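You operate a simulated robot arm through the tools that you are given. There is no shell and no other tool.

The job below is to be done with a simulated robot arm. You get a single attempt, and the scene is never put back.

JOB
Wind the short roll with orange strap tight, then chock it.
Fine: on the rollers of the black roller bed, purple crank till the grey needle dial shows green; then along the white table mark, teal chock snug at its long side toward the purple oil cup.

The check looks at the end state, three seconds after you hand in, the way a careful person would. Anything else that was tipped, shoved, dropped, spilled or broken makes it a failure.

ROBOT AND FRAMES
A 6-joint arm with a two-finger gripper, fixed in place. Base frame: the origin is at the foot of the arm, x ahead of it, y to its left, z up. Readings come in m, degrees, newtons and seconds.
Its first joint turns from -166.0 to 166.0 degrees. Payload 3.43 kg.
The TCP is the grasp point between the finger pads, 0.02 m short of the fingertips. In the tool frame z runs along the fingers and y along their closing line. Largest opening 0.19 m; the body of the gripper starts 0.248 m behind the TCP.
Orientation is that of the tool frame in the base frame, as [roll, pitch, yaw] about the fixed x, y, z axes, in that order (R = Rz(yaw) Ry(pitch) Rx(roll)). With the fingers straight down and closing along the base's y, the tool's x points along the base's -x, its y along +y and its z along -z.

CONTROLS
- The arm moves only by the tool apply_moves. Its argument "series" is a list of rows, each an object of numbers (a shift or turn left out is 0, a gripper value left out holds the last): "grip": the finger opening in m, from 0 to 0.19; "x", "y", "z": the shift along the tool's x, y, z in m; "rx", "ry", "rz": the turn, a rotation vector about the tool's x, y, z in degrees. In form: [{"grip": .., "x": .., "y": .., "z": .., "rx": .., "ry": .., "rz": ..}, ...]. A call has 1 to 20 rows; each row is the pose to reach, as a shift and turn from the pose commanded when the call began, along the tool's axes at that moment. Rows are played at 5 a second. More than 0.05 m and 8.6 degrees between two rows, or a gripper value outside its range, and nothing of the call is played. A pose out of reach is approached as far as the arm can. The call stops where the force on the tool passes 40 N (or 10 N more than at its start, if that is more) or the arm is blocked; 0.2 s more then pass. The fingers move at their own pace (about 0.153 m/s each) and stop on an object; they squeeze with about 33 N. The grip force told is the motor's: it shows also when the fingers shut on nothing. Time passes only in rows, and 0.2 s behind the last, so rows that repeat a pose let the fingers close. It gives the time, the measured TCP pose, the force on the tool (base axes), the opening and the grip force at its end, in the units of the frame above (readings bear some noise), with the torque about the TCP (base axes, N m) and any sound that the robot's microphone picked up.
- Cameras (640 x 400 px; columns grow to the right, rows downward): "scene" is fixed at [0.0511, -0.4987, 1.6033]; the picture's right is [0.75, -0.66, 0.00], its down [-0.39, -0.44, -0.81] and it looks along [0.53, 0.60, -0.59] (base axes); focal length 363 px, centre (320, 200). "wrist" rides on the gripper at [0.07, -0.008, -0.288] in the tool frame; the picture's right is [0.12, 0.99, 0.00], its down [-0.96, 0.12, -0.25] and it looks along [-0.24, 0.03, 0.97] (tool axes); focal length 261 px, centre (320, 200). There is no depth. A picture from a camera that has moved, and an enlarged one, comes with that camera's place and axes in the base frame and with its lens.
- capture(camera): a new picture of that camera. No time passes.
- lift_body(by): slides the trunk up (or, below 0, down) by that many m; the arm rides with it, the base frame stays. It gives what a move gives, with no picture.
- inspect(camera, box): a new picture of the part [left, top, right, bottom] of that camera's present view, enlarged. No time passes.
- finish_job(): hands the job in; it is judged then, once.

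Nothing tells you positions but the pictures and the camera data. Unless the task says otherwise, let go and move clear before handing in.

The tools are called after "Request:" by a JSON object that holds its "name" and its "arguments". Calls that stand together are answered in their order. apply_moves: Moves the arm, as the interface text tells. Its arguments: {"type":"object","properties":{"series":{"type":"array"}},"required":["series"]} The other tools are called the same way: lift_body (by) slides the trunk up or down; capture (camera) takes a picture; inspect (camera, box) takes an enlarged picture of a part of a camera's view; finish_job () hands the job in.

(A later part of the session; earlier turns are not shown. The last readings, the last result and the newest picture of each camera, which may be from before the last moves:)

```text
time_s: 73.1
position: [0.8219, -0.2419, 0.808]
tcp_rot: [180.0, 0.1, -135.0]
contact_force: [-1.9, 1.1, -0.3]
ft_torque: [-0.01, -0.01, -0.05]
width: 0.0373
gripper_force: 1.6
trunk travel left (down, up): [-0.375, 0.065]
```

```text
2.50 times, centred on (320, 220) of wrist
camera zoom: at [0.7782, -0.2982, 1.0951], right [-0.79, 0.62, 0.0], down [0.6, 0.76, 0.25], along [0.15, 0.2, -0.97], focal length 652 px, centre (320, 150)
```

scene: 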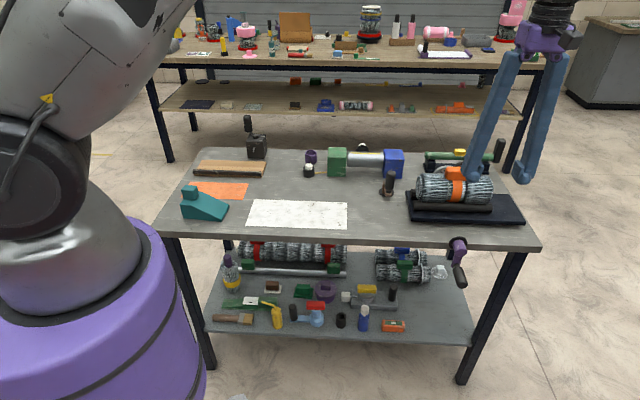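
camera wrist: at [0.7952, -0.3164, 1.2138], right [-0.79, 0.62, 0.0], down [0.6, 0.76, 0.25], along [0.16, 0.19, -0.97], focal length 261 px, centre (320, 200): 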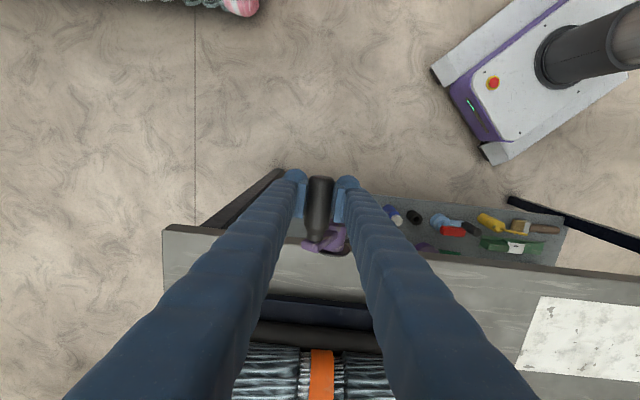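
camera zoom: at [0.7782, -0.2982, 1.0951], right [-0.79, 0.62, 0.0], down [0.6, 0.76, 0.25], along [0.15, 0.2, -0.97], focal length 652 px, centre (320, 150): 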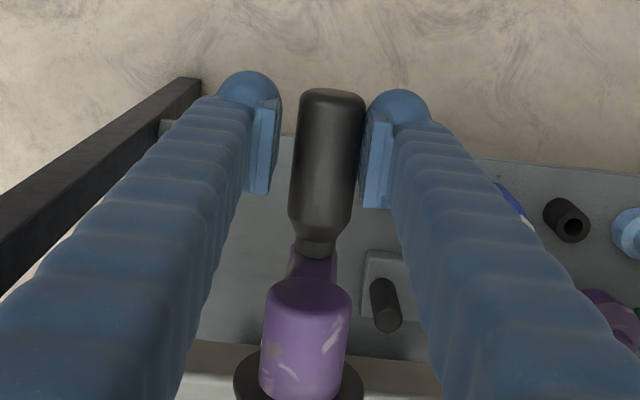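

One full turn is nearly complete. I'll let go, rise and read the dial.

Request:
{"name": "apply_moves", "arguments": {"series": [{"grip": 0.05}, {"grip": 0.07}, {"z": -0.03}, {"z": -0.075}, {"z": -0.12}, {"z": -0.165}, {"z": -0.21}, {"z": -0.255}, {"z": -0.3}, {"z": -0.335}, {"z": -0.355}, {"z": -0.355}]}}

Request:
{"name": "inspect", "arguments": {"camera": "wrist", "box": [270, 280, 330, 340]}}

Request:
{"name": "inspect", "arguments": {"camera": "wrist", "box": [230, 140, 410, 340]}}

```text
time_s: 75.7
position: [0.8235, -0.2414, 1.1609]
tcp_rot: [-179.9, 0.1, -135.0]
contact_force: [0.0, 0.5, 0.7]
ft_torque: [0.0, 0.02, 0.0]
width: 0.0699
gripper_force: 0.2
trunk travel left (down, up): [-0.375, 0.065]
```

```text
6.67 times, centred on (300, 310) of wrist
camera zoom: at [0.7802, -0.2985, 1.4496], right [-0.79, 0.62, 0.0], down [0.6, 0.76, 0.25], along [0.15, 0.2, -0.97], focal length 1738 px, centre (453, -533)
```

zoom: 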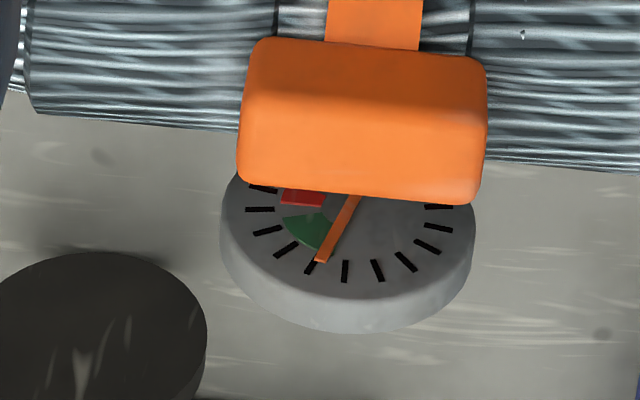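

```text
2.00 times, centred on (320, 240) of wrist
camera zoom: at [0.7802, -0.2985, 1.4496], right [-0.79, 0.62, 0.0], down [0.6, 0.76, 0.25], along [0.15, 0.2, -0.97], focal length 521 px, centre (320, 120)
```

zoom: 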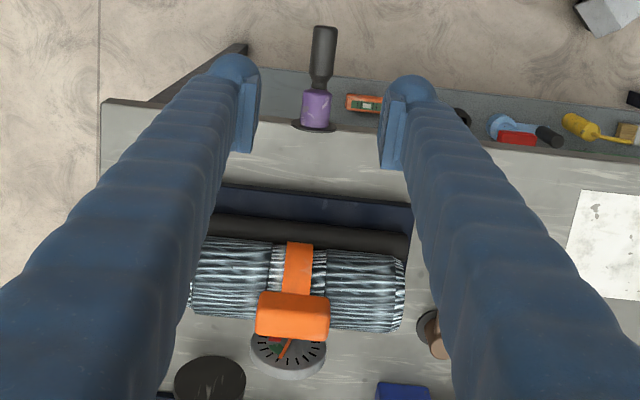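

The needle has just entered the green sector at its near edge. About 75–80° more should put it in the middle, so I'll regrip and continue.

Request:
{"name": "apply_moves", "arguments": {"series": [{"y": 0.002, "z": 0.04}, {"y": 0.002, "z": 0.085}, {"y": 0.002, "z": 0.13}, {"y": 0.002, "z": 0.175}, {"y": 0.002, "z": 0.22}, {"y": 0.002, "z": 0.265}, {"y": 0.002, "z": 0.305}, {"y": 0.002, "z": 0.335}, {"y": 0.002, "z": 0.353}, {"grip": 0.055, "y": 0.002, "z": 0.353}, {"grip": 0.04, "y": 0.002, "z": 0.353}, {"grip": 0.03, "y": 0.002, "z": 0.353}, {"grip": 0.022, "y": 0.002, "z": 0.353}, {"grip": 0.022, "y": 0.002, "z": 0.353}]}}

```text
time_s: 78.7
position: [0.8194, -0.2404, 0.8079]
tcp_rot: [-180.0, 0.1, -135.0]
contact_force: [0.4, 1.5, -0.6]
ft_torque: [-0.01, -0.01, 0.0]
width: 0.0288
gripper_force: 45.1
trunk travel left (down, up): [-0.375, 0.065]
```

Request:
{"name": "apply_moves", "arguments": {"series": [{"y": -0.0042, "z": -0.0001}, {"y": -0.0084, "z": -0.0006}, {"y": -0.0125, "z": -0.0013}, {"y": -0.0165, "z": -0.0023}, {"y": -0.0205, "z": -0.0036}, {"y": -0.0244, "z": -0.0052}, {"y": -0.0282, "z": -0.007}, {"y": -0.0318, "z": -0.0091}, {"y": -0.0353, "z": -0.0115}, {"y": -0.0386, "z": -0.014}, {"y": -0.0386, "z": -0.014}]}}

```text
time_s: 81.1
position: [0.8483, -0.2684, 0.824]
tcp_rot: [180.0, 0.1, -135.0]
contact_force: [-6.1, -6.1, -3.6]
ft_torque: [-0.15, 0.12, 0.05]
width: 0.0289
gripper_force: 45.1
trunk travel left (down, up): [-0.375, 0.065]
```

The crank is at about 40° into the second turn. I'll reseat the grip and continue to about 74°.

Request:
{"name": "apply_moves", "arguments": {"series": [{"grip": 0.036}, {"grip": 0.042}, {"grip": 0.03}, {"grip": 0.022}, {"grip": 0.022}, {"y": -0.0031, "z": -0.0028}, {"y": -0.006, "z": -0.0059}, {"y": -0.0087, "z": -0.0091}, {"y": -0.0111, "z": -0.0124}, {"y": -0.0134, "z": -0.016}, {"y": -0.0153, "z": -0.0197}, {"y": -0.017, "z": -0.0235}, {"y": -0.0185, "z": -0.0275}, {"y": -0.0192, "z": -0.0295}, {"y": -0.0192, "z": -0.0295}]}}

Request:
{"name": "inspect", "arguments": {"camera": "scene", "box": [400, 140, 540, 300]}}

```text
time_s: 84.3
position: [0.8615, -0.28, 0.8524]
tcp_rot: [-180.0, 0.2, -135.0]
contact_force: [-6.7, 4.1, -0.2]
ft_torque: [0.03, 0.09, 0.06]
width: 0.0288
gripper_force: 45.1
trunk travel left (down, up): [-0.375, 0.065]
```

```text
2.50 times, centred on (470, 220) of scene
camera zoom: at [0.0511, -0.4987, 1.6033], right [0.75, -0.66, 0.0], down [-0.39, -0.44, -0.81], along [0.53, 0.6, -0.59], focal length 908 px, centre (-55, 150)
```

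zoom: 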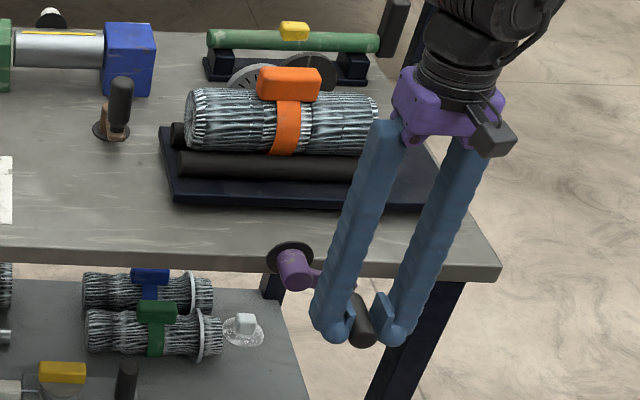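

The crank is now at about 75° into the second turn. I'll let go, rise and read the dial.

Request:
{"name": "apply_moves", "arguments": {"series": [{"grip": 0.045}, {"grip": 0.065}, {"grip": 0.08}, {"z": -0.03}, {"z": -0.075}, {"z": -0.12}, {"z": -0.165, "y": 0.01}, {"z": -0.21, "y": 0.025}, {"z": -0.255, "y": 0.04}, {"z": -0.29, "y": 0.05}, {"z": -0.31, "y": 0.055}, {"z": -0.31, "y": 0.055}]}}

Request:
{"name": "inspect", "arguments": {"camera": "wrist", "box": [270, 280, 330, 340]}}

Request:
{"name": "inspect", "arguments": {"camera": "wrist", "box": [230, 140, 410, 340]}}

```text
time_s: 86.9
position: [0.8239, -0.2433, 1.1639]
tcp_rot: [-180.0, 0.0, -135.0]
contact_force: [0.1, 0.2, 0.7]
ft_torque: [-0.01, 0.03, -0.02]
width: 0.08
gripper_force: 0.1
trunk travel left (down, up): [-0.375, 0.065]
```

```text
6.67 times, centred on (300, 310) of wrist
camera zoom: at [0.7796, -0.2998, 1.4519], right [-0.79, 0.62, 0.0], down [0.6, 0.76, 0.25], along [0.15, 0.2, -0.97], focal length 1738 px, centre (453, -533)
```

zoom: 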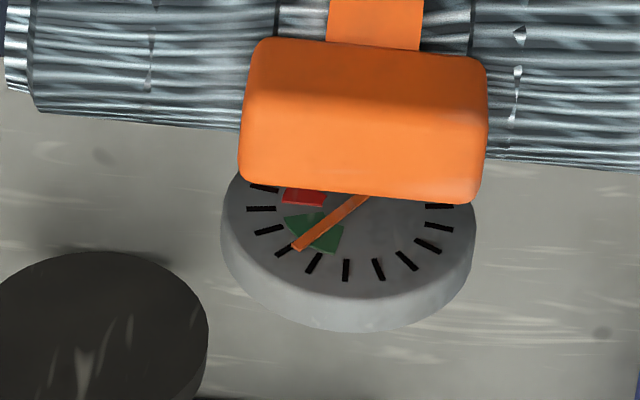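

```text
2.00 times, centred on (320, 240) of wrist
camera zoom: at [0.7796, -0.2998, 1.4519], right [-0.79, 0.62, 0.0], down [0.6, 0.76, 0.25], along [0.15, 0.2, -0.97], focal length 521 px, centre (320, 120)
```

zoom: 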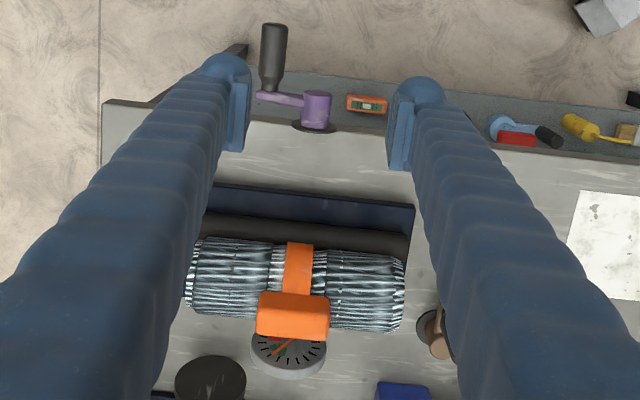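

The needle now crosses the middle of the green sector. I'll leave the crank alone, turn the tool back and go above the roll to fetch it.

Request:
{"name": "apply_moves", "arguments": {"series": [{"grip": 0.08, "x": -0.02, "y": 0.001, "z": -0.02, "rz": 8}, {"x": -0.042, "y": 0.002, "z": -0.03, "rz": 16}, {"x": -0.064, "y": 0.003, "z": -0.03, "rz": 24}, {"x": -0.086, "y": 0.004, "z": -0.03, "rz": 32}, {"x": -0.108, "y": 0.005, "z": -0.03, "rz": 40}, {"x": -0.13, "y": 0.006, "z": -0.03, "rz": 48}, {"x": -0.152, "y": 0.007, "z": -0.03, "rz": 56}, {"x": -0.174, "y": 0.008, "z": -0.03, "rz": 64}, {"x": -0.196, "y": 0.008, "z": -0.03, "rz": 72}, {"x": -0.218, "y": 0.008, "z": -0.03, "rz": 80}, {"x": -0.234, "y": 0.008, "z": -0.03, "rz": 88}, {"x": -0.2395, "y": 0.008, "z": -0.03, "rz": 90}, {"x": -0.2395, "y": 0.008, "z": -0.03, "rz": 90}]}}

Request:
{"name": "capture", "arguments": {"camera": "wrist"}}

Request:
{"name": "inspect", "arguments": {"camera": "wrist", "box": [260, 100, 420, 260]}}

Request:
{"name": "inspect", "arguments": {"camera": "scene", "box": [390, 120, 534, 240]}}

```text
time_s: 89.7
position: [0.9871, -0.0683, 1.1928]
tcp_rot: [179.9, 0.0, 134.9]
contact_force: [-0.4, 0.7, 0.5]
ft_torque: [-0.03, -0.02, 0.0]
width: 0.0799
gripper_force: 0.1
trunk travel left (down, up): [-0.375, 0.065]
```

```text
taken
camera wrist: at [0.9308, -0.0261, 1.4811], right [0.62, 0.79, 0.0], down [0.76, -0.6, 0.25], along [0.2, -0.15, -0.97], focal length 261 px, centre (320, 200)
```

wrist: 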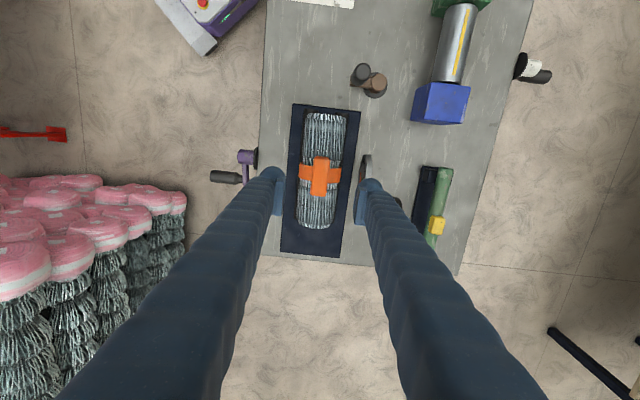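

```text
2.50 times, centred on (340, 180) of wrist
camera zoom: at [0.9308, -0.0261, 1.4811], right [0.62, 0.79, 0.0], down [0.76, -0.6, 0.25], along [0.2, -0.15, -0.97], focal length 652 px, centre (270, 250)
```

zoom: 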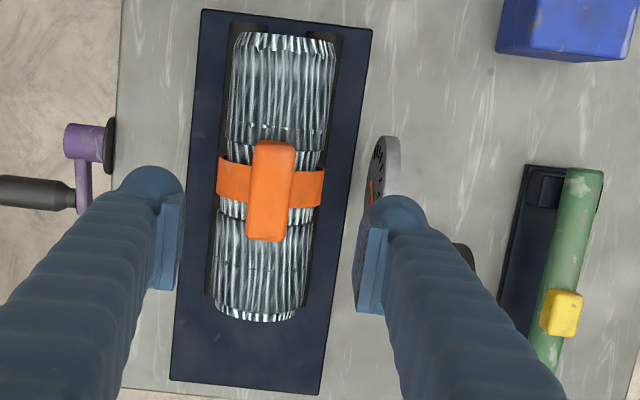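

```text
3.33 times, centred on (462, 180) of scene
camera zoom: at [0.0511, -0.4987, 1.6033], right [0.75, -0.66, 0.0], down [-0.39, -0.44, -0.81], along [0.53, 0.6, -0.59], focal length 1211 px, centre (-153, 267)
```

zoom: 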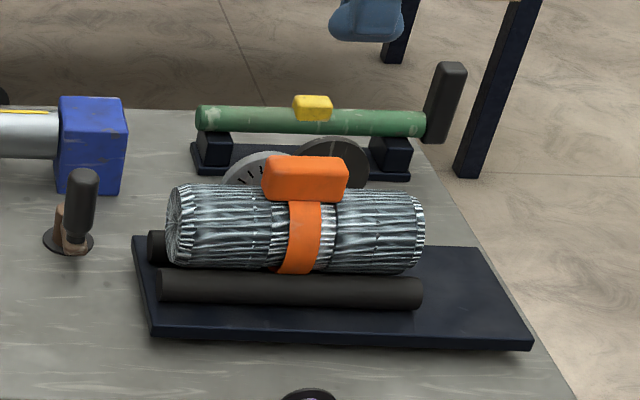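

The roll looks tighter and slimmer, and its buckle is in the same place as when I let go. I'll lower over the buckle and grip it again.

Request:
{"name": "apply_moves", "arguments": {"series": [{"grip": 0.06, "z": 0.03}, {"z": 0.07}, {"z": 0.105}, {"z": 0.135}, {"z": 0.152}, {"z": 0.16}, {"z": 0.16}]}}

Request:
{"name": "inspect", "arguments": {"camera": "wrist", "box": [240, 80, 420, 310]}}

Request:
{"name": "inspect", "arguments": {"camera": "scene", "box": [390, 120, 534, 240]}}

```text
time_s: 91.3
position: [0.9856, -0.0691, 1.0334]
tcp_rot: [179.9, 0.0, 135.1]
contact_force: [-0.4, 1.2, -0.3]
ft_torque: [0.02, 0.01, 0.0]
width: 0.0598
gripper_force: 0.1
trunk travel left (down, up): [-0.375, 0.065]
```

```text
1.74 times, centred on (330, 195) of wrist
camera zoom: at [0.9307, -0.0251, 1.3213], right [0.62, 0.79, 0.0], down [0.76, -0.6, 0.25], along [0.2, -0.15, -0.97], focal length 453 px, centre (303, 209)
```

zoom: 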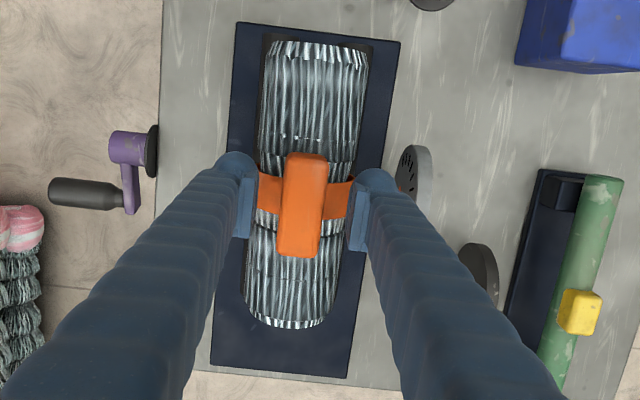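

```text
3.33 times, centred on (462, 180) of scene
camera zoom: at [0.0511, -0.4987, 1.6033], right [0.75, -0.66, 0.0], down [-0.39, -0.44, -0.81], along [0.53, 0.6, -0.59], focal length 1211 px, centre (-153, 267)
```

zoom: 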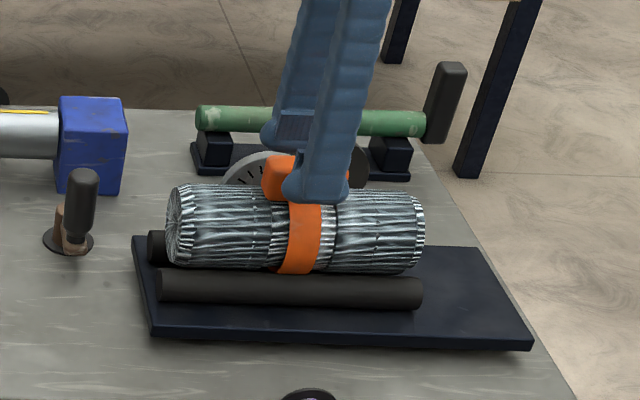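

The fingers straddle the buckle as before. I'll close and lift gently.

Request:
{"name": "apply_moves", "arguments": {"series": [{"grip": 0.045, "z": 0.001}, {"grip": 0.03, "z": 0.001}, {"grip": 0.02, "z": 0.001}, {"grip": 0.015, "z": 0.001}, {"grip": 0.015, "z": 0.001}, {"z": -0.005}, {"z": -0.015}, {"z": -0.03}, {"z": -0.045}, {"z": -0.045}]}}

Request:
{"name": "inspect", "arguments": {"camera": "scene", "box": [390, 110, 534, 230]}}

Request:
{"name": "inspect", "arguments": {"camera": "wrist", "box": [240, 80, 420, 310]}}

```text
time_s: 93.5
position: [0.9856, -0.0678, 1.0778]
tcp_rot: [179.9, 0.0, 135.0]
contact_force: [0.7, 1.0, -6.8]
ft_torque: [0.0, 0.04, 0.0]
width: 0.0289
gripper_force: 32.8
trunk travel left (down, up): [-0.375, 0.065]
```

```text
3.33 times, centred on (462, 170) of scene
camera zoom: at [0.0511, -0.4987, 1.6033], right [0.75, -0.66, 0.0], down [-0.39, -0.44, -0.81], along [0.53, 0.6, -0.59], focal length 1211 px, centre (-153, 300)
```

zoom: 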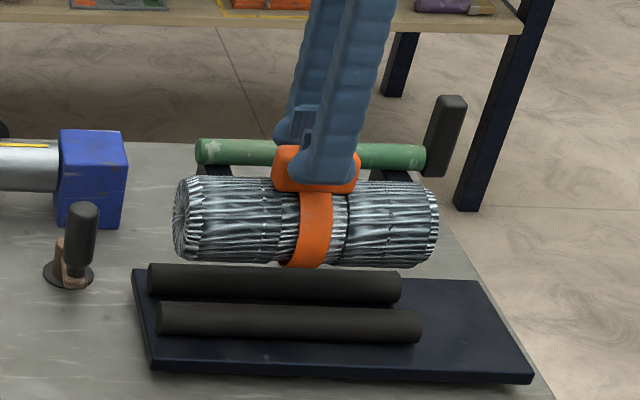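

```text
1.74 times, centred on (330, 195) of wrist
camera zoom: at [0.9317, -0.0242, 1.3657], right [0.62, 0.79, 0.0], down [0.76, -0.6, 0.25], along [0.2, -0.15, -0.97], focal length 453 px, centre (303, 209)
```

zoom: 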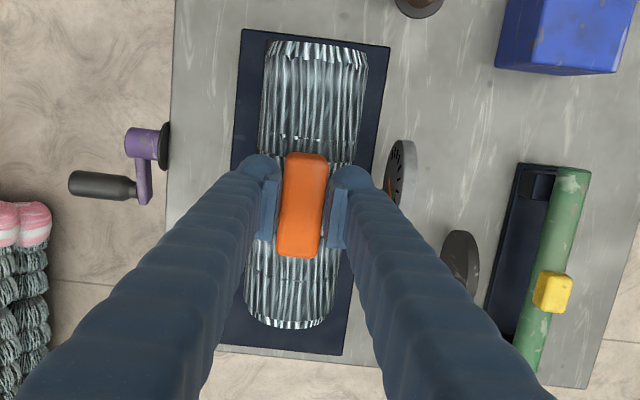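

The roll is lifted cleanly and the rollers are free. I'll carry it back over the white mark, centring it on the mark.

Request:
{"name": "apply_moves", "arguments": {"series": [{"z": -0.045}, {"z": -0.088}, {"x": 0.035, "y": -0.003, "z": -0.088}, {"x": 0.08, "y": -0.006, "z": -0.088}, {"x": 0.125, "y": -0.01, "z": -0.088}, {"x": 0.17, "y": -0.014, "z": -0.088}, {"x": 0.215, "y": -0.018, "z": -0.088}, {"x": 0.26, "y": -0.022, "z": -0.088}, {"x": 0.305, "y": -0.026, "z": -0.088}, {"x": 0.35, "y": -0.03, "z": -0.088}, {"x": 0.395, "y": -0.034, "z": -0.088}, {"x": 0.435, "y": -0.038, "z": -0.088}, {"x": 0.465, "y": -0.042, "z": -0.088}, {"x": 0.483, "y": -0.042, "z": -0.088}, {"x": 0.491, "y": -0.042, "z": -0.085}, {"x": 0.491, "y": -0.042, "z": -0.05}, {"x": 0.491, "y": -0.042, "z": -0.01}, {"x": 0.491, "y": -0.042, "z": 0.025}, {"x": 0.491, "y": -0.042, "z": 0.05}, {"x": 0.491, "y": -0.042, "z": 0.06}]}}

Request:
{"name": "capture", "arguments": {"camera": "wrist"}}

Request:
{"name": "inspect", "arguments": {"camera": "scene", "box": [230, 120, 374, 240]}}

Request:
{"name": "inspect", "arguments": {"camera": "wrist", "box": [240, 60, 420, 310]}}

```text
time_s: 97.7
position: [0.6091, 0.2522, 1.0176]
tcp_rot: [179.9, 0.1, 135.0]
contact_force: [-0.3, 0.2, -5.8]
ft_torque: [0.02, 0.03, 0.02]
width: 0.029
gripper_force: 33.0
trunk travel left (down, up): [-0.375, 0.065]
```

```text
taken
camera wrist: at [0.5541, 0.2936, 1.3059], right [0.62, 0.79, 0.0], down [0.76, -0.6, 0.25], along [0.2, -0.15, -0.97], focal length 261 px, centre (320, 200)
```

wrist: 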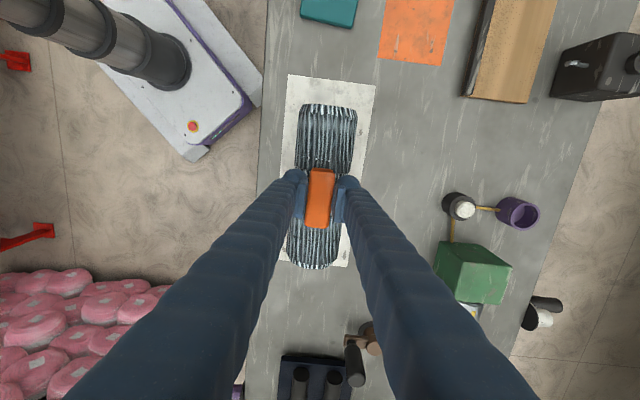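

```text
3.33 times, centred on (302, 180) of scene
camera zoom: at [0.0511, -0.4987, 1.6033], right [0.75, -0.66, 0.0], down [-0.39, -0.44, -0.81], along [0.53, 0.6, -0.59], focal length 1211 px, centre (380, 267)
```

zoom: 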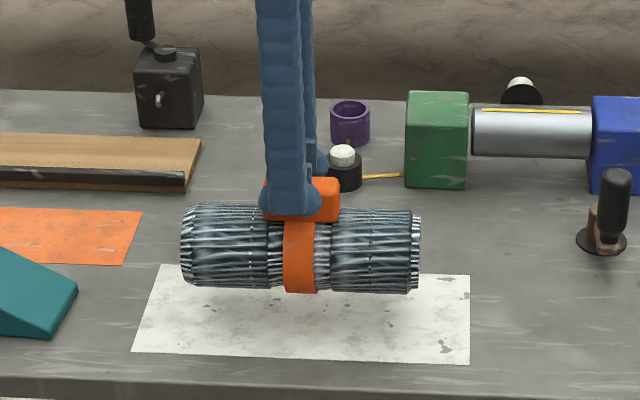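

```text
1.60 times, centred on (330, 185) of wrist
camera zoom: at [0.5541, 0.2936, 1.3059], right [0.62, 0.79, 0.0], down [0.76, -0.6, 0.25], along [0.2, -0.15, -0.97], focal length 417 px, centre (304, 224)
```

zoom: 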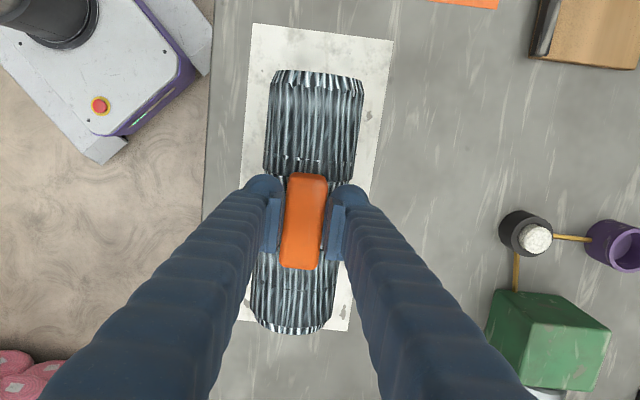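

The roll is centred over the mark and aligned with it. I'll lower it, slowing near the table.

Request:
{"name": "apply_moves", "arguments": {"series": [{"z": 0.01}, {"z": 0.02}, {"z": 0.028}, {"z": 0.033}, {"z": 0.036}, {"z": 0.036}]}}

```text
time_s: 99.1
position: [0.6101, 0.2498, 0.9806]
tcp_rot: [179.9, 0.0, 134.9]
contact_force: [-0.7, -0.2, -5.9]
ft_torque: [-0.01, 0.05, 0.02]
width: 0.0289
gripper_force: 33.2
trunk travel left (down, up): [-0.375, 0.065]
```

Request:
{"name": "apply_moves", "arguments": {"series": [{"z": 0.001}, {"z": 0.002}, {"z": 0.003}, {"z": 0.003}]}}

```text
time_s: 100.1
position: [0.6111, 0.2515, 0.9803]
tcp_rot: [179.8, 0.0, 135.0]
contact_force: [1.1, 2.8, 1.0]
ft_torque: [0.08, -0.08, 0.04]
width: 0.0292
gripper_force: 33.0
trunk travel left (down, up): [-0.375, 0.065]
```

The table now carries the roll's weight, so I'll open gently.

Request:
{"name": "apply_moves", "arguments": {"series": [{"grip": 0.034}, {"grip": 0.04}, {"grip": 0.048}, {"grip": 0.056}, {"grip": 0.056}, {"grip": 0.056, "z": -0.02}, {"z": -0.05}, {"z": -0.09}, {"z": -0.13}, {"z": -0.15}, {"z": -0.15}]}}

Request:
{"name": "capture", "arguments": {"camera": "wrist"}}

Request:
{"name": "inspect", "arguments": {"camera": "wrist", "box": [260, 60, 380, 260]}}

Request:
{"name": "inspect", "arguments": {"camera": "scene", "box": [160, 120, 360, 245]}}

Request:
{"name": "inspect", "arguments": {"camera": "scene", "box": [410, 140, 506, 200]}}

```text
time_s: 102.5
position: [0.6092, 0.2491, 1.1282]
tcp_rot: [179.9, 0.0, 135.1]
contact_force: [-1.5, 0.1, -0.2]
ft_torque: [-0.02, 0.02, 0.01]
width: 0.056
gripper_force: 0.1
trunk travel left (down, up): [-0.375, 0.065]
```

```text
taken
camera wrist: at [0.5539, 0.2914, 1.4165], right [0.62, 0.79, 0.0], down [0.76, -0.6, 0.25], along [0.2, -0.15, -0.97], focal length 261 px, centre (320, 200)
```

wrist: 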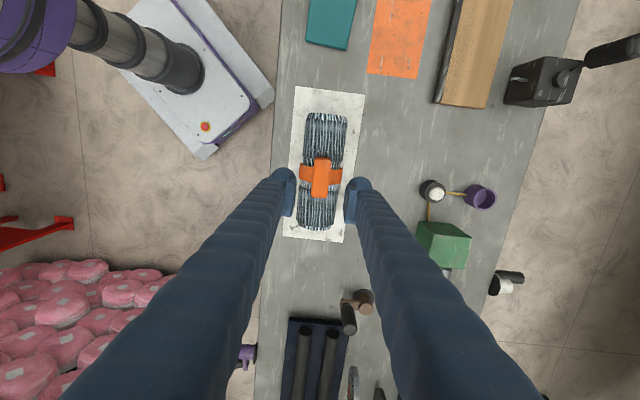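

```text
2.00 times, centred on (320, 160) of wrist
camera zoom: at [0.5539, 0.2914, 1.4165], right [0.62, 0.79, 0.0], down [0.76, -0.6, 0.25], along [0.2, -0.15, -0.97], focal length 521 px, centre (320, 280)
```

zoom: 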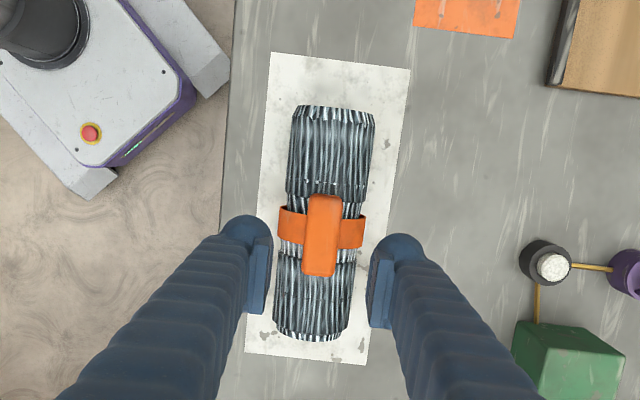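

```text
3.20 times, centred on (260, 182) of scene
camera zoom: at [0.0511, -0.4987, 1.6033], right [0.75, -0.66, 0.0], down [-0.39, -0.44, -0.81], along [0.53, 0.6, -0.59], focal length 1162 px, centre (512, 256)
```

zoom: 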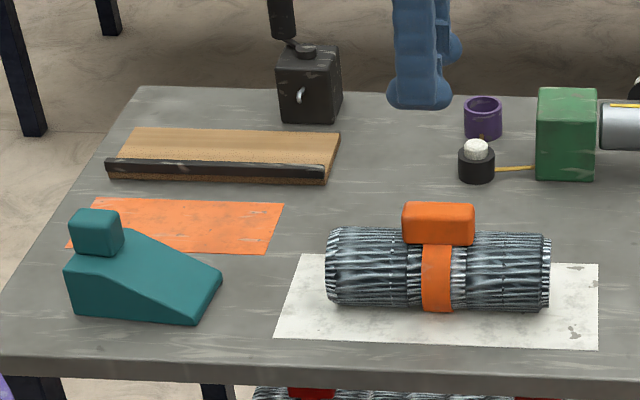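

```text
6.67 times, centred on (458, 170) of scene
camera zoom: at [0.0511, -0.4987, 1.6033], right [0.75, -0.66, 0.0], down [-0.39, -0.44, -0.81], along [0.53, 0.6, -0.59], focal length 2422 px, centre (-600, 400)
```

zoom: 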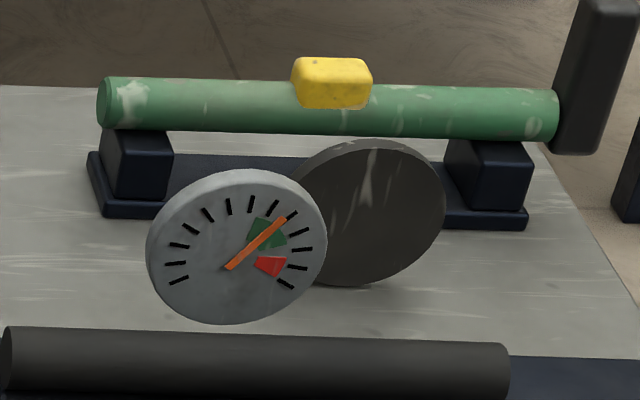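

The dial is in plain view and its needle stands in the middle of green. The roll lies centred and aligned on the white mark. Next is the teal chock, so I'll move above it with the tool turned for the later 90° rotation.

Request:
{"name": "apply_moves", "arguments": {"series": [{"grip": 0.08, "x": 0.025, "y": -0.002, "z": -0.01, "rz": -8}, {"x": 0.055, "y": -0.004, "z": -0.02, "rz": -16}, {"x": 0.085, "y": -0.006, "z": -0.02, "rz": -24}, {"x": 0.115, "y": -0.008, "z": -0.02, "rz": -32}, {"x": 0.145, "y": -0.01, "z": -0.02, "rz": -40}, {"x": 0.175, "y": -0.012, "z": -0.02, "rz": -48}, {"x": 0.205, "y": -0.014, "z": -0.02, "rz": -56}, {"x": 0.235, "y": -0.016, "z": -0.02, "rz": -64}, {"x": 0.265, "y": -0.018, "z": -0.02, "rz": -72}, {"x": 0.295, "y": -0.02, "z": -0.02, "rz": -80}, {"x": 0.32, "y": -0.022, "z": -0.02, "rz": -88}, {"x": 0.33, "y": -0.022, "z": -0.02, "rz": -90}, {"x": 0.33, "y": -0.022, "z": -0.02, "rz": -90}]}}

Request:
{"name": "capture", "arguments": {"camera": "wrist"}}

Request:
{"name": "inspect", "arguments": {"camera": "wrist", "box": [220, 120, 420, 280]}}

Request:
{"name": "inspect", "arguments": {"camera": "scene", "box": [170, 170, 250, 230]}}

```text
time_s: 105.3
position: [0.3593, 0.4692, 1.1498]
tcp_rot: [180.0, 0.0, -135.0]
contact_force: [-1.3, -1.2, -0.5]
ft_torque: [-0.01, -0.04, 0.01]
width: 0.0798
gripper_force: 0.1
trunk travel left (down, up): [-0.375, 0.065]
```

```text
taken
camera wrist: at [0.3157, 0.4114, 1.4371], right [-0.79, 0.62, 0.0], down [0.6, 0.76, 0.25], along [0.15, 0.2, -0.97], focal length 261 px, centre (320, 200)
```

wrist: 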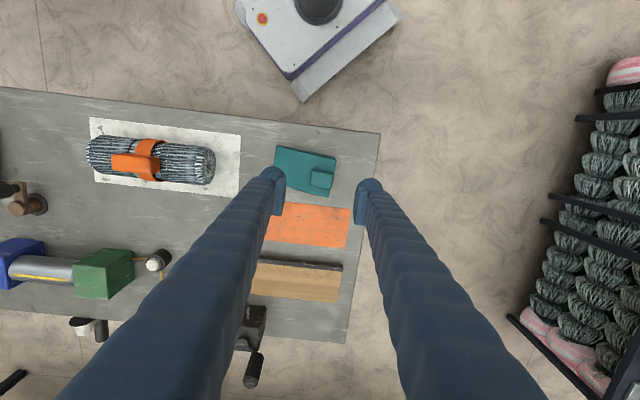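

```text
2.50 times, centred on (320, 200) of wrist
camera zoom: at [0.3157, 0.4114, 1.4371], right [-0.79, 0.62, 0.0], down [0.6, 0.76, 0.25], along [0.15, 0.2, -0.97], focal length 652 px, centre (320, 200)
```

zoom: 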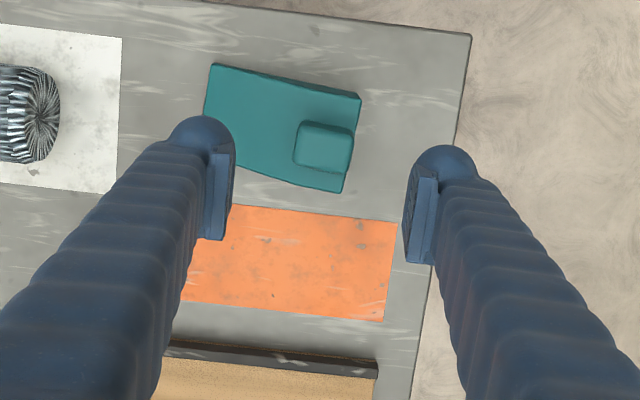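

```text
6.67 times, centred on (210, 200) of scene
camera zoom: at [0.0511, -0.4987, 1.6033], right [0.75, -0.66, 0.0], down [-0.39, -0.44, -0.81], along [0.53, 0.6, -0.59], focal length 2422 px, centre (1053, 200)
```

zoom: 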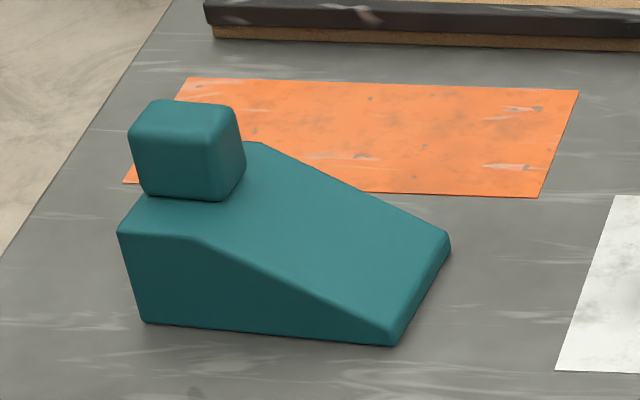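

The chock is a wedge, thin end towards the roll side, with a knob of about 0.04 m on its tall end at e1≈-0.08, e2≈0.589. It sits about 3° off the bench axis, so I'll match that angle and lower around the knob.

Request:
{"name": "apply_moves", "arguments": {"series": [{"x": -0.003, "y": 0.0027, "z": 0.03, "rz": 1.5}, {"x": -0.003, "y": 0.0027, "z": 0.065, "rz": 3}, {"x": -0.003, "y": 0.0027, "z": 0.1, "rz": 3}, {"x": -0.003, "y": 0.0027, "z": 0.13, "rz": 3}, {"x": -0.003, "y": 0.0027, "z": 0.145, "rz": 3}, {"x": -0.003, "y": 0.0027, "z": 0.145, "rz": 3}]}}

Request:
{"name": "inspect", "arguments": {"camera": "wrist", "box": [240, 120, 400, 280]}}

Request:
{"name": "inspect", "arguments": {"camera": "scene", "box": [170, 150, 250, 230]}}

```text
time_s: 106.7
position: [0.3598, 0.4712, 1.0043]
tcp_rot: [-179.9, 0.1, -138.1]
contact_force: [0.0, 0.7, -0.4]
ft_torque: [-0.02, 0.02, -0.01]
width: 0.0802
gripper_force: 0.0
trunk travel left (down, up): [-0.375, 0.065]
```

```text
2.50 times, centred on (320, 200) of wrist
camera zoom: at [0.3137, 0.417, 1.2923], right [-0.75, 0.66, 0.0], down [0.64, 0.73, 0.25], along [0.16, 0.19, -0.97], focal length 652 px, centre (320, 200)
```

zoom: 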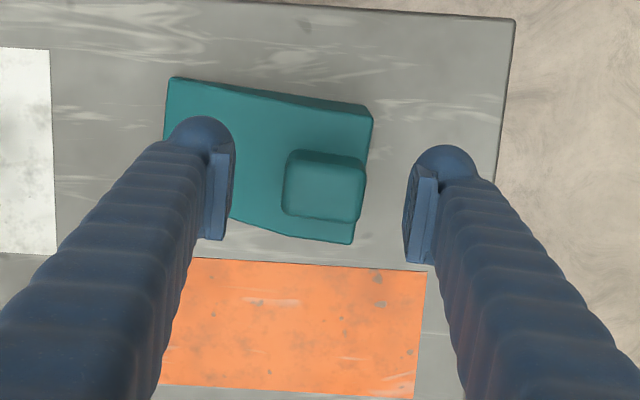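

```text
5.00 times, centred on (210, 190) of scene
camera zoom: at [0.0511, -0.4987, 1.6033], right [0.75, -0.66, 0.0], down [-0.39, -0.44, -0.81], along [0.53, 0.6, -0.59], focal length 1816 px, centre (870, 250)
```

zoom: 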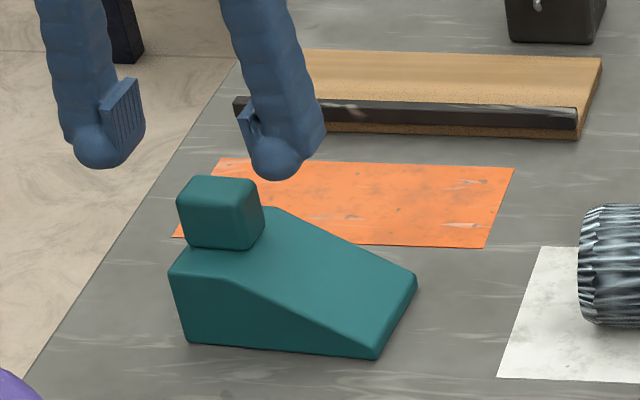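

The knob is aligned with the fingers to within about a degree. I'll recentre by a few millimetres and lower to it.

Request:
{"name": "apply_moves", "arguments": {"series": [{"x": -0.003, "y": 0.003, "z": 0.012}, {"x": -0.003, "y": 0.003, "z": 0.025}, {"x": -0.003, "y": 0.003, "z": 0.035}, {"x": -0.003, "y": 0.003, "z": 0.042}, {"x": -0.003, "y": 0.003, "z": 0.042}]}}

Request:
{"name": "inspect", "arguments": {"camera": "wrist", "box": [240, 120, 400, 280]}}

Request:
{"name": "inspect", "arguments": {"camera": "scene", "box": [170, 150, 250, 230]}}

```text
time_s: 107.9
position: [0.3592, 0.4777, 0.9627]
tcp_rot: [179.9, 0.1, -138.0]
contact_force: [0.3, -0.2, -0.5]
ft_torque: [0.0, -0.01, 0.01]
width: 0.0801
gripper_force: 0.0
trunk travel left (down, up): [-0.375, 0.065]
```

```text
2.50 times, centred on (320, 200) of wrist
camera zoom: at [0.3131, 0.4227, 1.2506], right [-0.75, 0.66, 0.0], down [0.64, 0.73, 0.25], along [0.16, 0.19, -0.97], focal length 652 px, centre (320, 200)
```

zoom: 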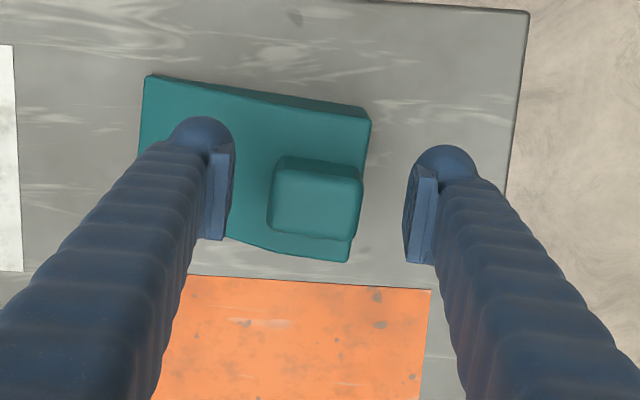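

```text
5.00 times, centred on (210, 190) of scene
camera zoom: at [0.0511, -0.4987, 1.6033], right [0.75, -0.66, 0.0], down [-0.39, -0.44, -0.81], along [0.53, 0.6, -0.59], focal length 1816 px, centre (870, 250)
```

zoom: 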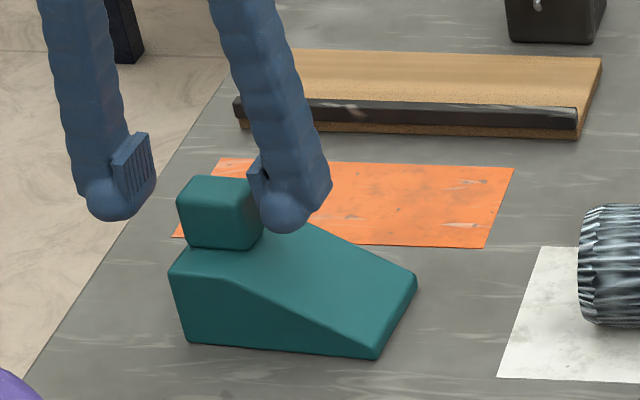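

The fingers are either side of the knob with the tips above the wedge's top. I'll close on it.

Request:
{"name": "apply_moves", "arguments": {"series": [{"grip": 0.07, "x": 0.002, "y": -0.0015}, {"grip": 0.055, "x": 0.002, "y": -0.0015}, {"grip": 0.045, "x": 0.002, "y": -0.0015}, {"grip": 0.035, "x": 0.002, "y": -0.0015}, {"grip": 0.025, "x": 0.002, "y": -0.0015}, {"grip": 0.025, "x": 0.002, "y": -0.0015}, {"grip": 0.025, "x": 0.002, "y": -0.0015}]}}

Request:
{"name": "inspect", "arguments": {"camera": "wrist", "box": [240, 120, 400, 280]}}

Request:
{"name": "inspect", "arguments": {"camera": "scene", "box": [170, 150, 250, 230]}}

```text
time_s: 109.5
position: [0.3591, 0.4734, 0.9621]
tcp_rot: [-180.0, 0.1, -138.0]
contact_force: [-1.5, -0.5, 1.3]
ft_torque: [0.01, 0.0, -0.24]
width: 0.043
gripper_force: 32.9
trunk travel left (down, up): [-0.375, 0.065]
```

```text
2.50 times, centred on (320, 200) of wrist
camera zoom: at [0.3129, 0.4199, 1.2506], right [-0.75, 0.66, 0.0], down [0.64, 0.73, 0.25], along [0.16, 0.19, -0.97], focal length 652 px, centre (320, 200)
```

zoom: 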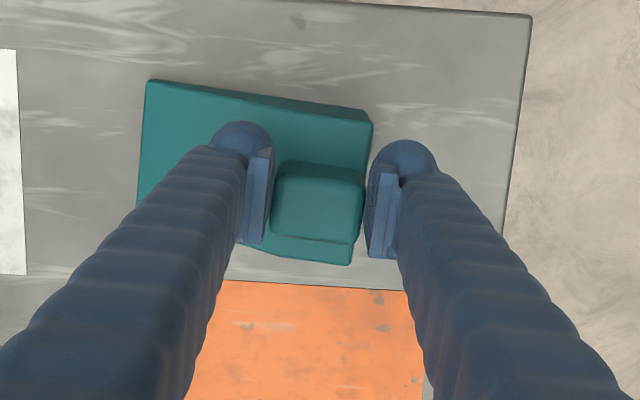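

```text
5.00 times, centred on (210, 190) of scene
camera zoom: at [0.0511, -0.4987, 1.6033], right [0.75, -0.66, 0.0], down [-0.39, -0.44, -0.81], along [0.53, 0.6, -0.59], focal length 1816 px, centre (870, 250)
```

zoom: 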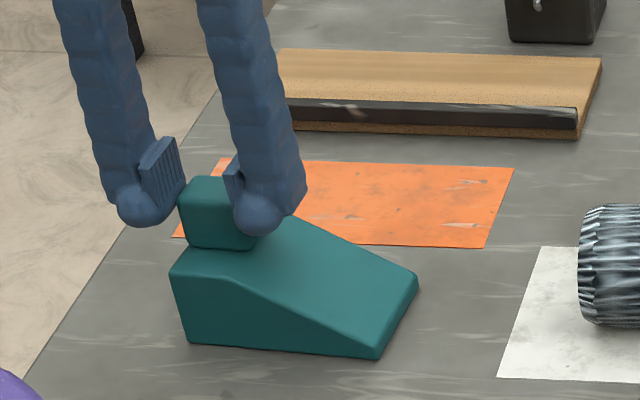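

The knob is held at 0.043 m with 33 N. I'll lift a little and check how the chock hangs.

Request:
{"name": "apply_moves", "arguments": {"series": [{"z": -0.01}, {"z": -0.025}, {"z": -0.045}, {"z": -0.065}, {"z": -0.085}, {"z": -0.1}, {"z": -0.1}]}}

Request:
{"name": "capture", "arguments": {"camera": "wrist"}}

Request:
{"name": "inspect", "arguments": {"camera": "wrist", "box": [240, 120, 400, 280]}}

Request:
{"name": "inspect", "arguments": {"camera": "scene", "box": [160, 130, 260, 230]}}

```text
time_s: 111.1
position: [0.3603, 0.4751, 1.0626]
tcp_rot: [-179.9, 0.1, -138.0]
contact_force: [-0.3, 0.0, -4.3]
ft_torque: [0.02, 0.12, 0.02]
width: 0.043
gripper_force: 33.1
trunk travel left (down, up): [-0.375, 0.065]
```

```text
taken
camera wrist: at [0.3137, 0.4204, 1.3502], right [-0.75, 0.66, 0.0], down [0.64, 0.73, 0.25], along [0.16, 0.19, -0.97], focal length 261 px, centre (320, 200)
```

wrist: 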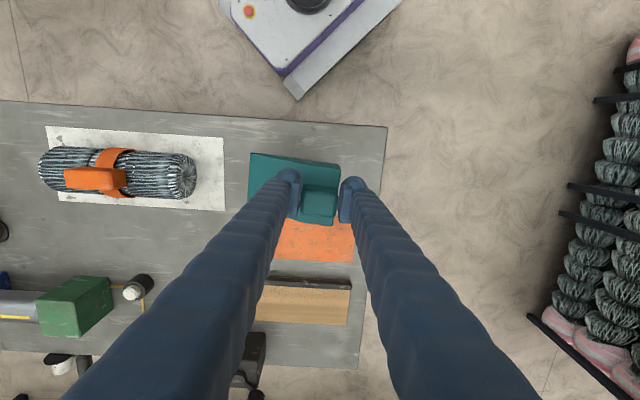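

```text
2.50 times, centred on (320, 200) of wrist
camera zoom: at [0.3137, 0.4204, 1.3502], right [-0.75, 0.66, 0.0], down [0.64, 0.73, 0.25], along [0.16, 0.19, -0.97], focal length 652 px, centre (320, 200)
```

zoom: 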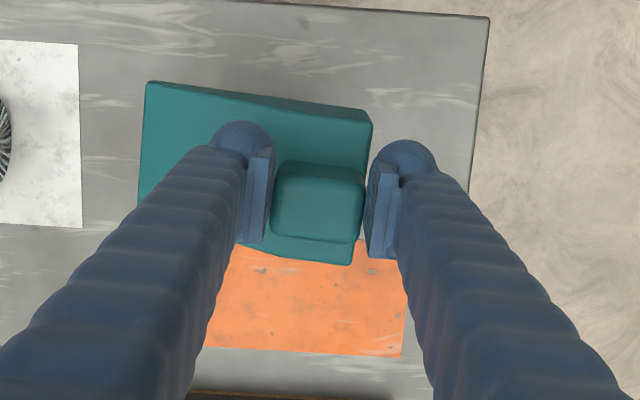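

```text
4.00 times, centred on (210, 180) of scene
camera zoom: at [0.0511, -0.4987, 1.6033], right [0.75, -0.66, 0.0], down [-0.39, -0.44, -0.81], along [0.53, 0.6, -0.59], focal length 1453 px, centre (760, 280)
```

zoom: 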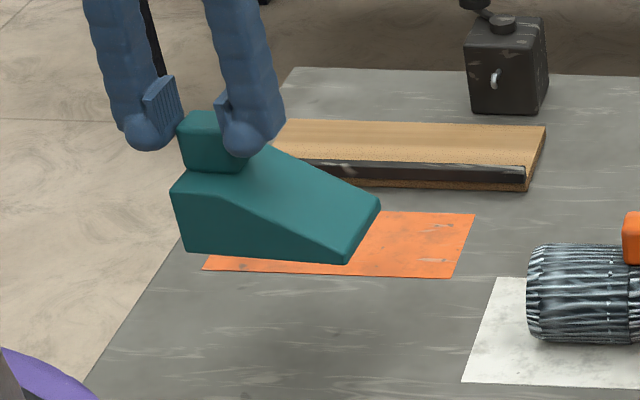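

The chock hangs level and weighs about 0.44 kg. Its thin edge is about 0.103 m from the TCP. I'll raise it, turn it so the thin edge faces the roll from the oil-cup side, and carry it to behind the roll.

Request:
{"name": "apply_moves", "arguments": {"series": [{"z": -0.03}, {"z": -0.0574}, {"x": -0.0164, "y": -0.0268, "z": -0.0574, "rz": 7.25}, {"x": -0.0327, "y": -0.0536, "z": -0.0574, "rz": 14.5}, {"x": -0.0491, "y": -0.0803, "z": -0.0574, "rz": 21.75}, {"x": -0.0654, "y": -0.1071, "z": -0.0574, "rz": 29}, {"x": -0.0818, "y": -0.1339, "z": -0.0574, "rz": 36.25}, {"x": -0.0982, "y": -0.1607, "z": -0.0574, "rz": 43.5}, {"x": -0.1145, "y": -0.1874, "z": -0.0574, "rz": 50.75}, {"x": -0.1309, "y": -0.2142, "z": -0.0574, "rz": 58}, {"x": -0.1472, "y": -0.241, "z": -0.0574, "rz": 65.25}, {"x": -0.1636, "y": -0.2678, "z": -0.0574, "rz": 72.5}, {"x": -0.18, "y": -0.2945, "z": -0.0574, "rz": 79.75}, {"x": -0.1963, "y": -0.3213, "z": -0.0574, "rz": 87}, {"x": -0.1963, "y": -0.3213, "z": -0.0574, "rz": 87}]}}

Request:
{"name": "capture", "arguments": {"camera": "wrist"}}

Request:
{"name": "capture", "arguments": {"camera": "scene"}}

Request:
{"name": "inspect", "arguments": {"camera": "wrist", "box": [200, 60, 460, 300]}}

```text
time_s: 114.3
position: [0.7212, 0.365, 1.123]
tcp_rot: [179.9, 0.0, 134.9]
contact_force: [-1.1, 0.0, -3.1]
ft_torque: [0.09, -0.08, 0.01]
width: 0.0428
gripper_force: 33.6
trunk travel left (down, up): [-0.375, 0.065]
```

```text
taken
camera wrist: at [0.6653, 0.4068, 1.4104], right [0.62, 0.79, 0.0], down [0.76, -0.6, 0.25], along [0.2, -0.15, -0.97], focal length 261 px, centre (320, 200)
```

wrist: 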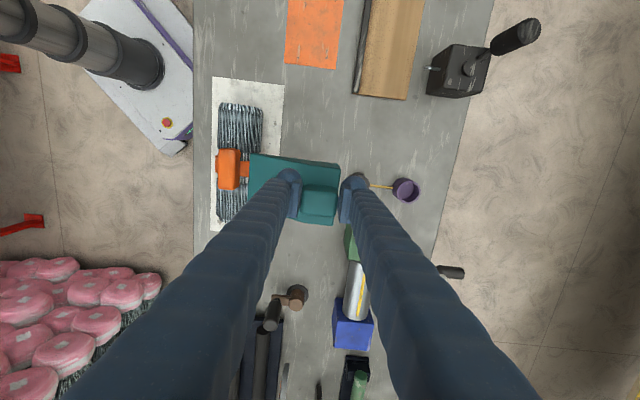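

```text
taken
```

scene: 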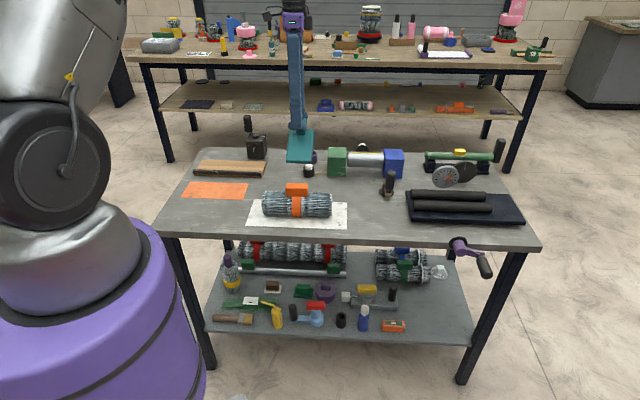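

```text
1.67 times, centred on (330, 180) of wrist
camera zoom: at [0.6653, 0.4068, 1.4104], right [0.62, 0.79, 0.0], down [0.76, -0.6, 0.25], along [0.2, -0.15, -0.97], focal length 434 px, centre (303, 233)
```

zoom: 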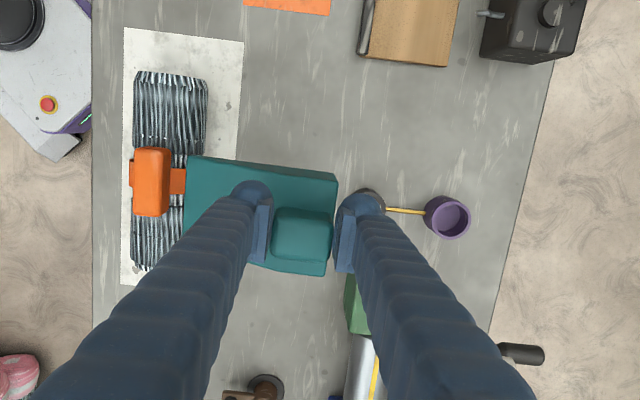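

The chock is turned with its thin edge towards the roll and hangs clear behind it, with the oil-cup side at its back. I'll lower it towards the table there.

Request:
{"name": "apply_moves", "arguments": {"series": [{"z": 0.03}, {"z": 0.06}, {"z": 0.09}, {"z": 0.115}, {"z": 0.135}, {"z": 0.147}, {"z": 0.152}, {"z": 0.152}]}}

Request:
{"name": "capture", "arguments": {"camera": "wrist"}}

Request:
{"name": "inspect", "arguments": {"camera": "wrist", "box": [180, 60, 440, 300]}}

Request:
{"name": "inspect", "arguments": {"camera": "scene", "box": [230, 120, 374, 240]}}

```text
time_s: 116.1
position: [0.723, 0.3664, 0.9684]
tcp_rot: [179.9, 0.0, 135.0]
contact_force: [0.9, 0.6, -3.8]
ft_torque: [0.08, -0.05, 0.0]
width: 0.0429
gripper_force: 33.1
trunk travel left (down, up): [-0.375, 0.065]
```

```text
taken
camera wrist: at [0.6663, 0.4092, 1.2558], right [0.62, 0.79, 0.0], down [0.76, -0.6, 0.25], along [0.2, -0.15, -0.97], focal length 261 px, centre (320, 200)
```

wrist: 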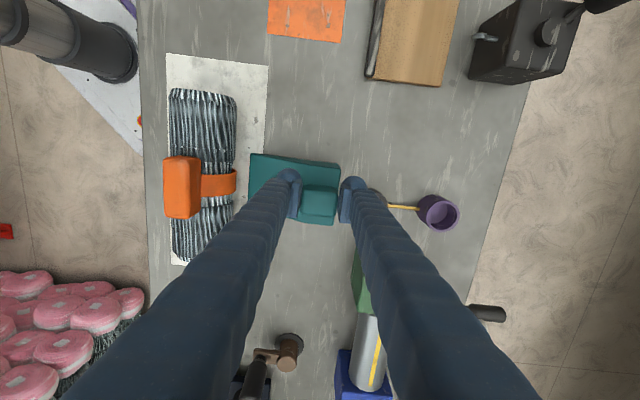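

```text
1.67 times, centred on (310, 180) of wrist
camera zoom: at [0.6663, 0.4092, 1.2558], right [0.62, 0.79, 0.0], down [0.76, -0.6, 0.25], along [0.2, -0.15, -0.97], focal length 434 px, centre (337, 233)
```

zoom: 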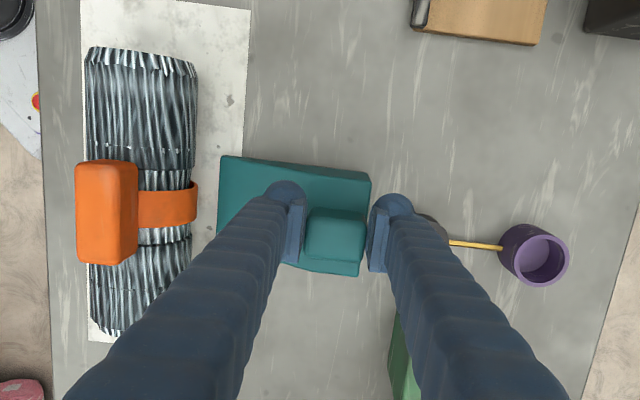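

```text
3.33 times, centred on (302, 180) of scene
camera zoom: at [0.0511, -0.4987, 1.6033], right [0.75, -0.66, 0.0], down [-0.39, -0.44, -0.81], along [0.53, 0.6, -0.59], focal length 1211 px, centre (380, 267)
```

zoom: 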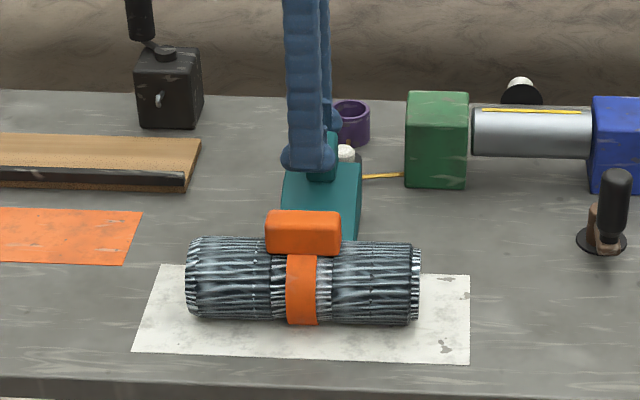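

From here I can see the gap between the chock's thin edge and the roll. I'll lower the last few millimetres until the chock touches the table.

Request:
{"name": "apply_moves", "arguments": {"series": [{"z": 0.002}, {"z": 0.004}, {"z": 0.005}, {"z": 0.006}, {"z": 0.006}]}}

```text
time_s: 117.3
position: [0.7216, 0.367, 0.9635]
tcp_rot: [179.8, 0.0, 135.0]
contact_force: [0.3, 2.0, 5.3]
ft_torque: [-0.63, 0.23, -0.02]
width: 0.0431
gripper_force: 33.6
trunk travel left (down, up): [-0.375, 0.065]
```

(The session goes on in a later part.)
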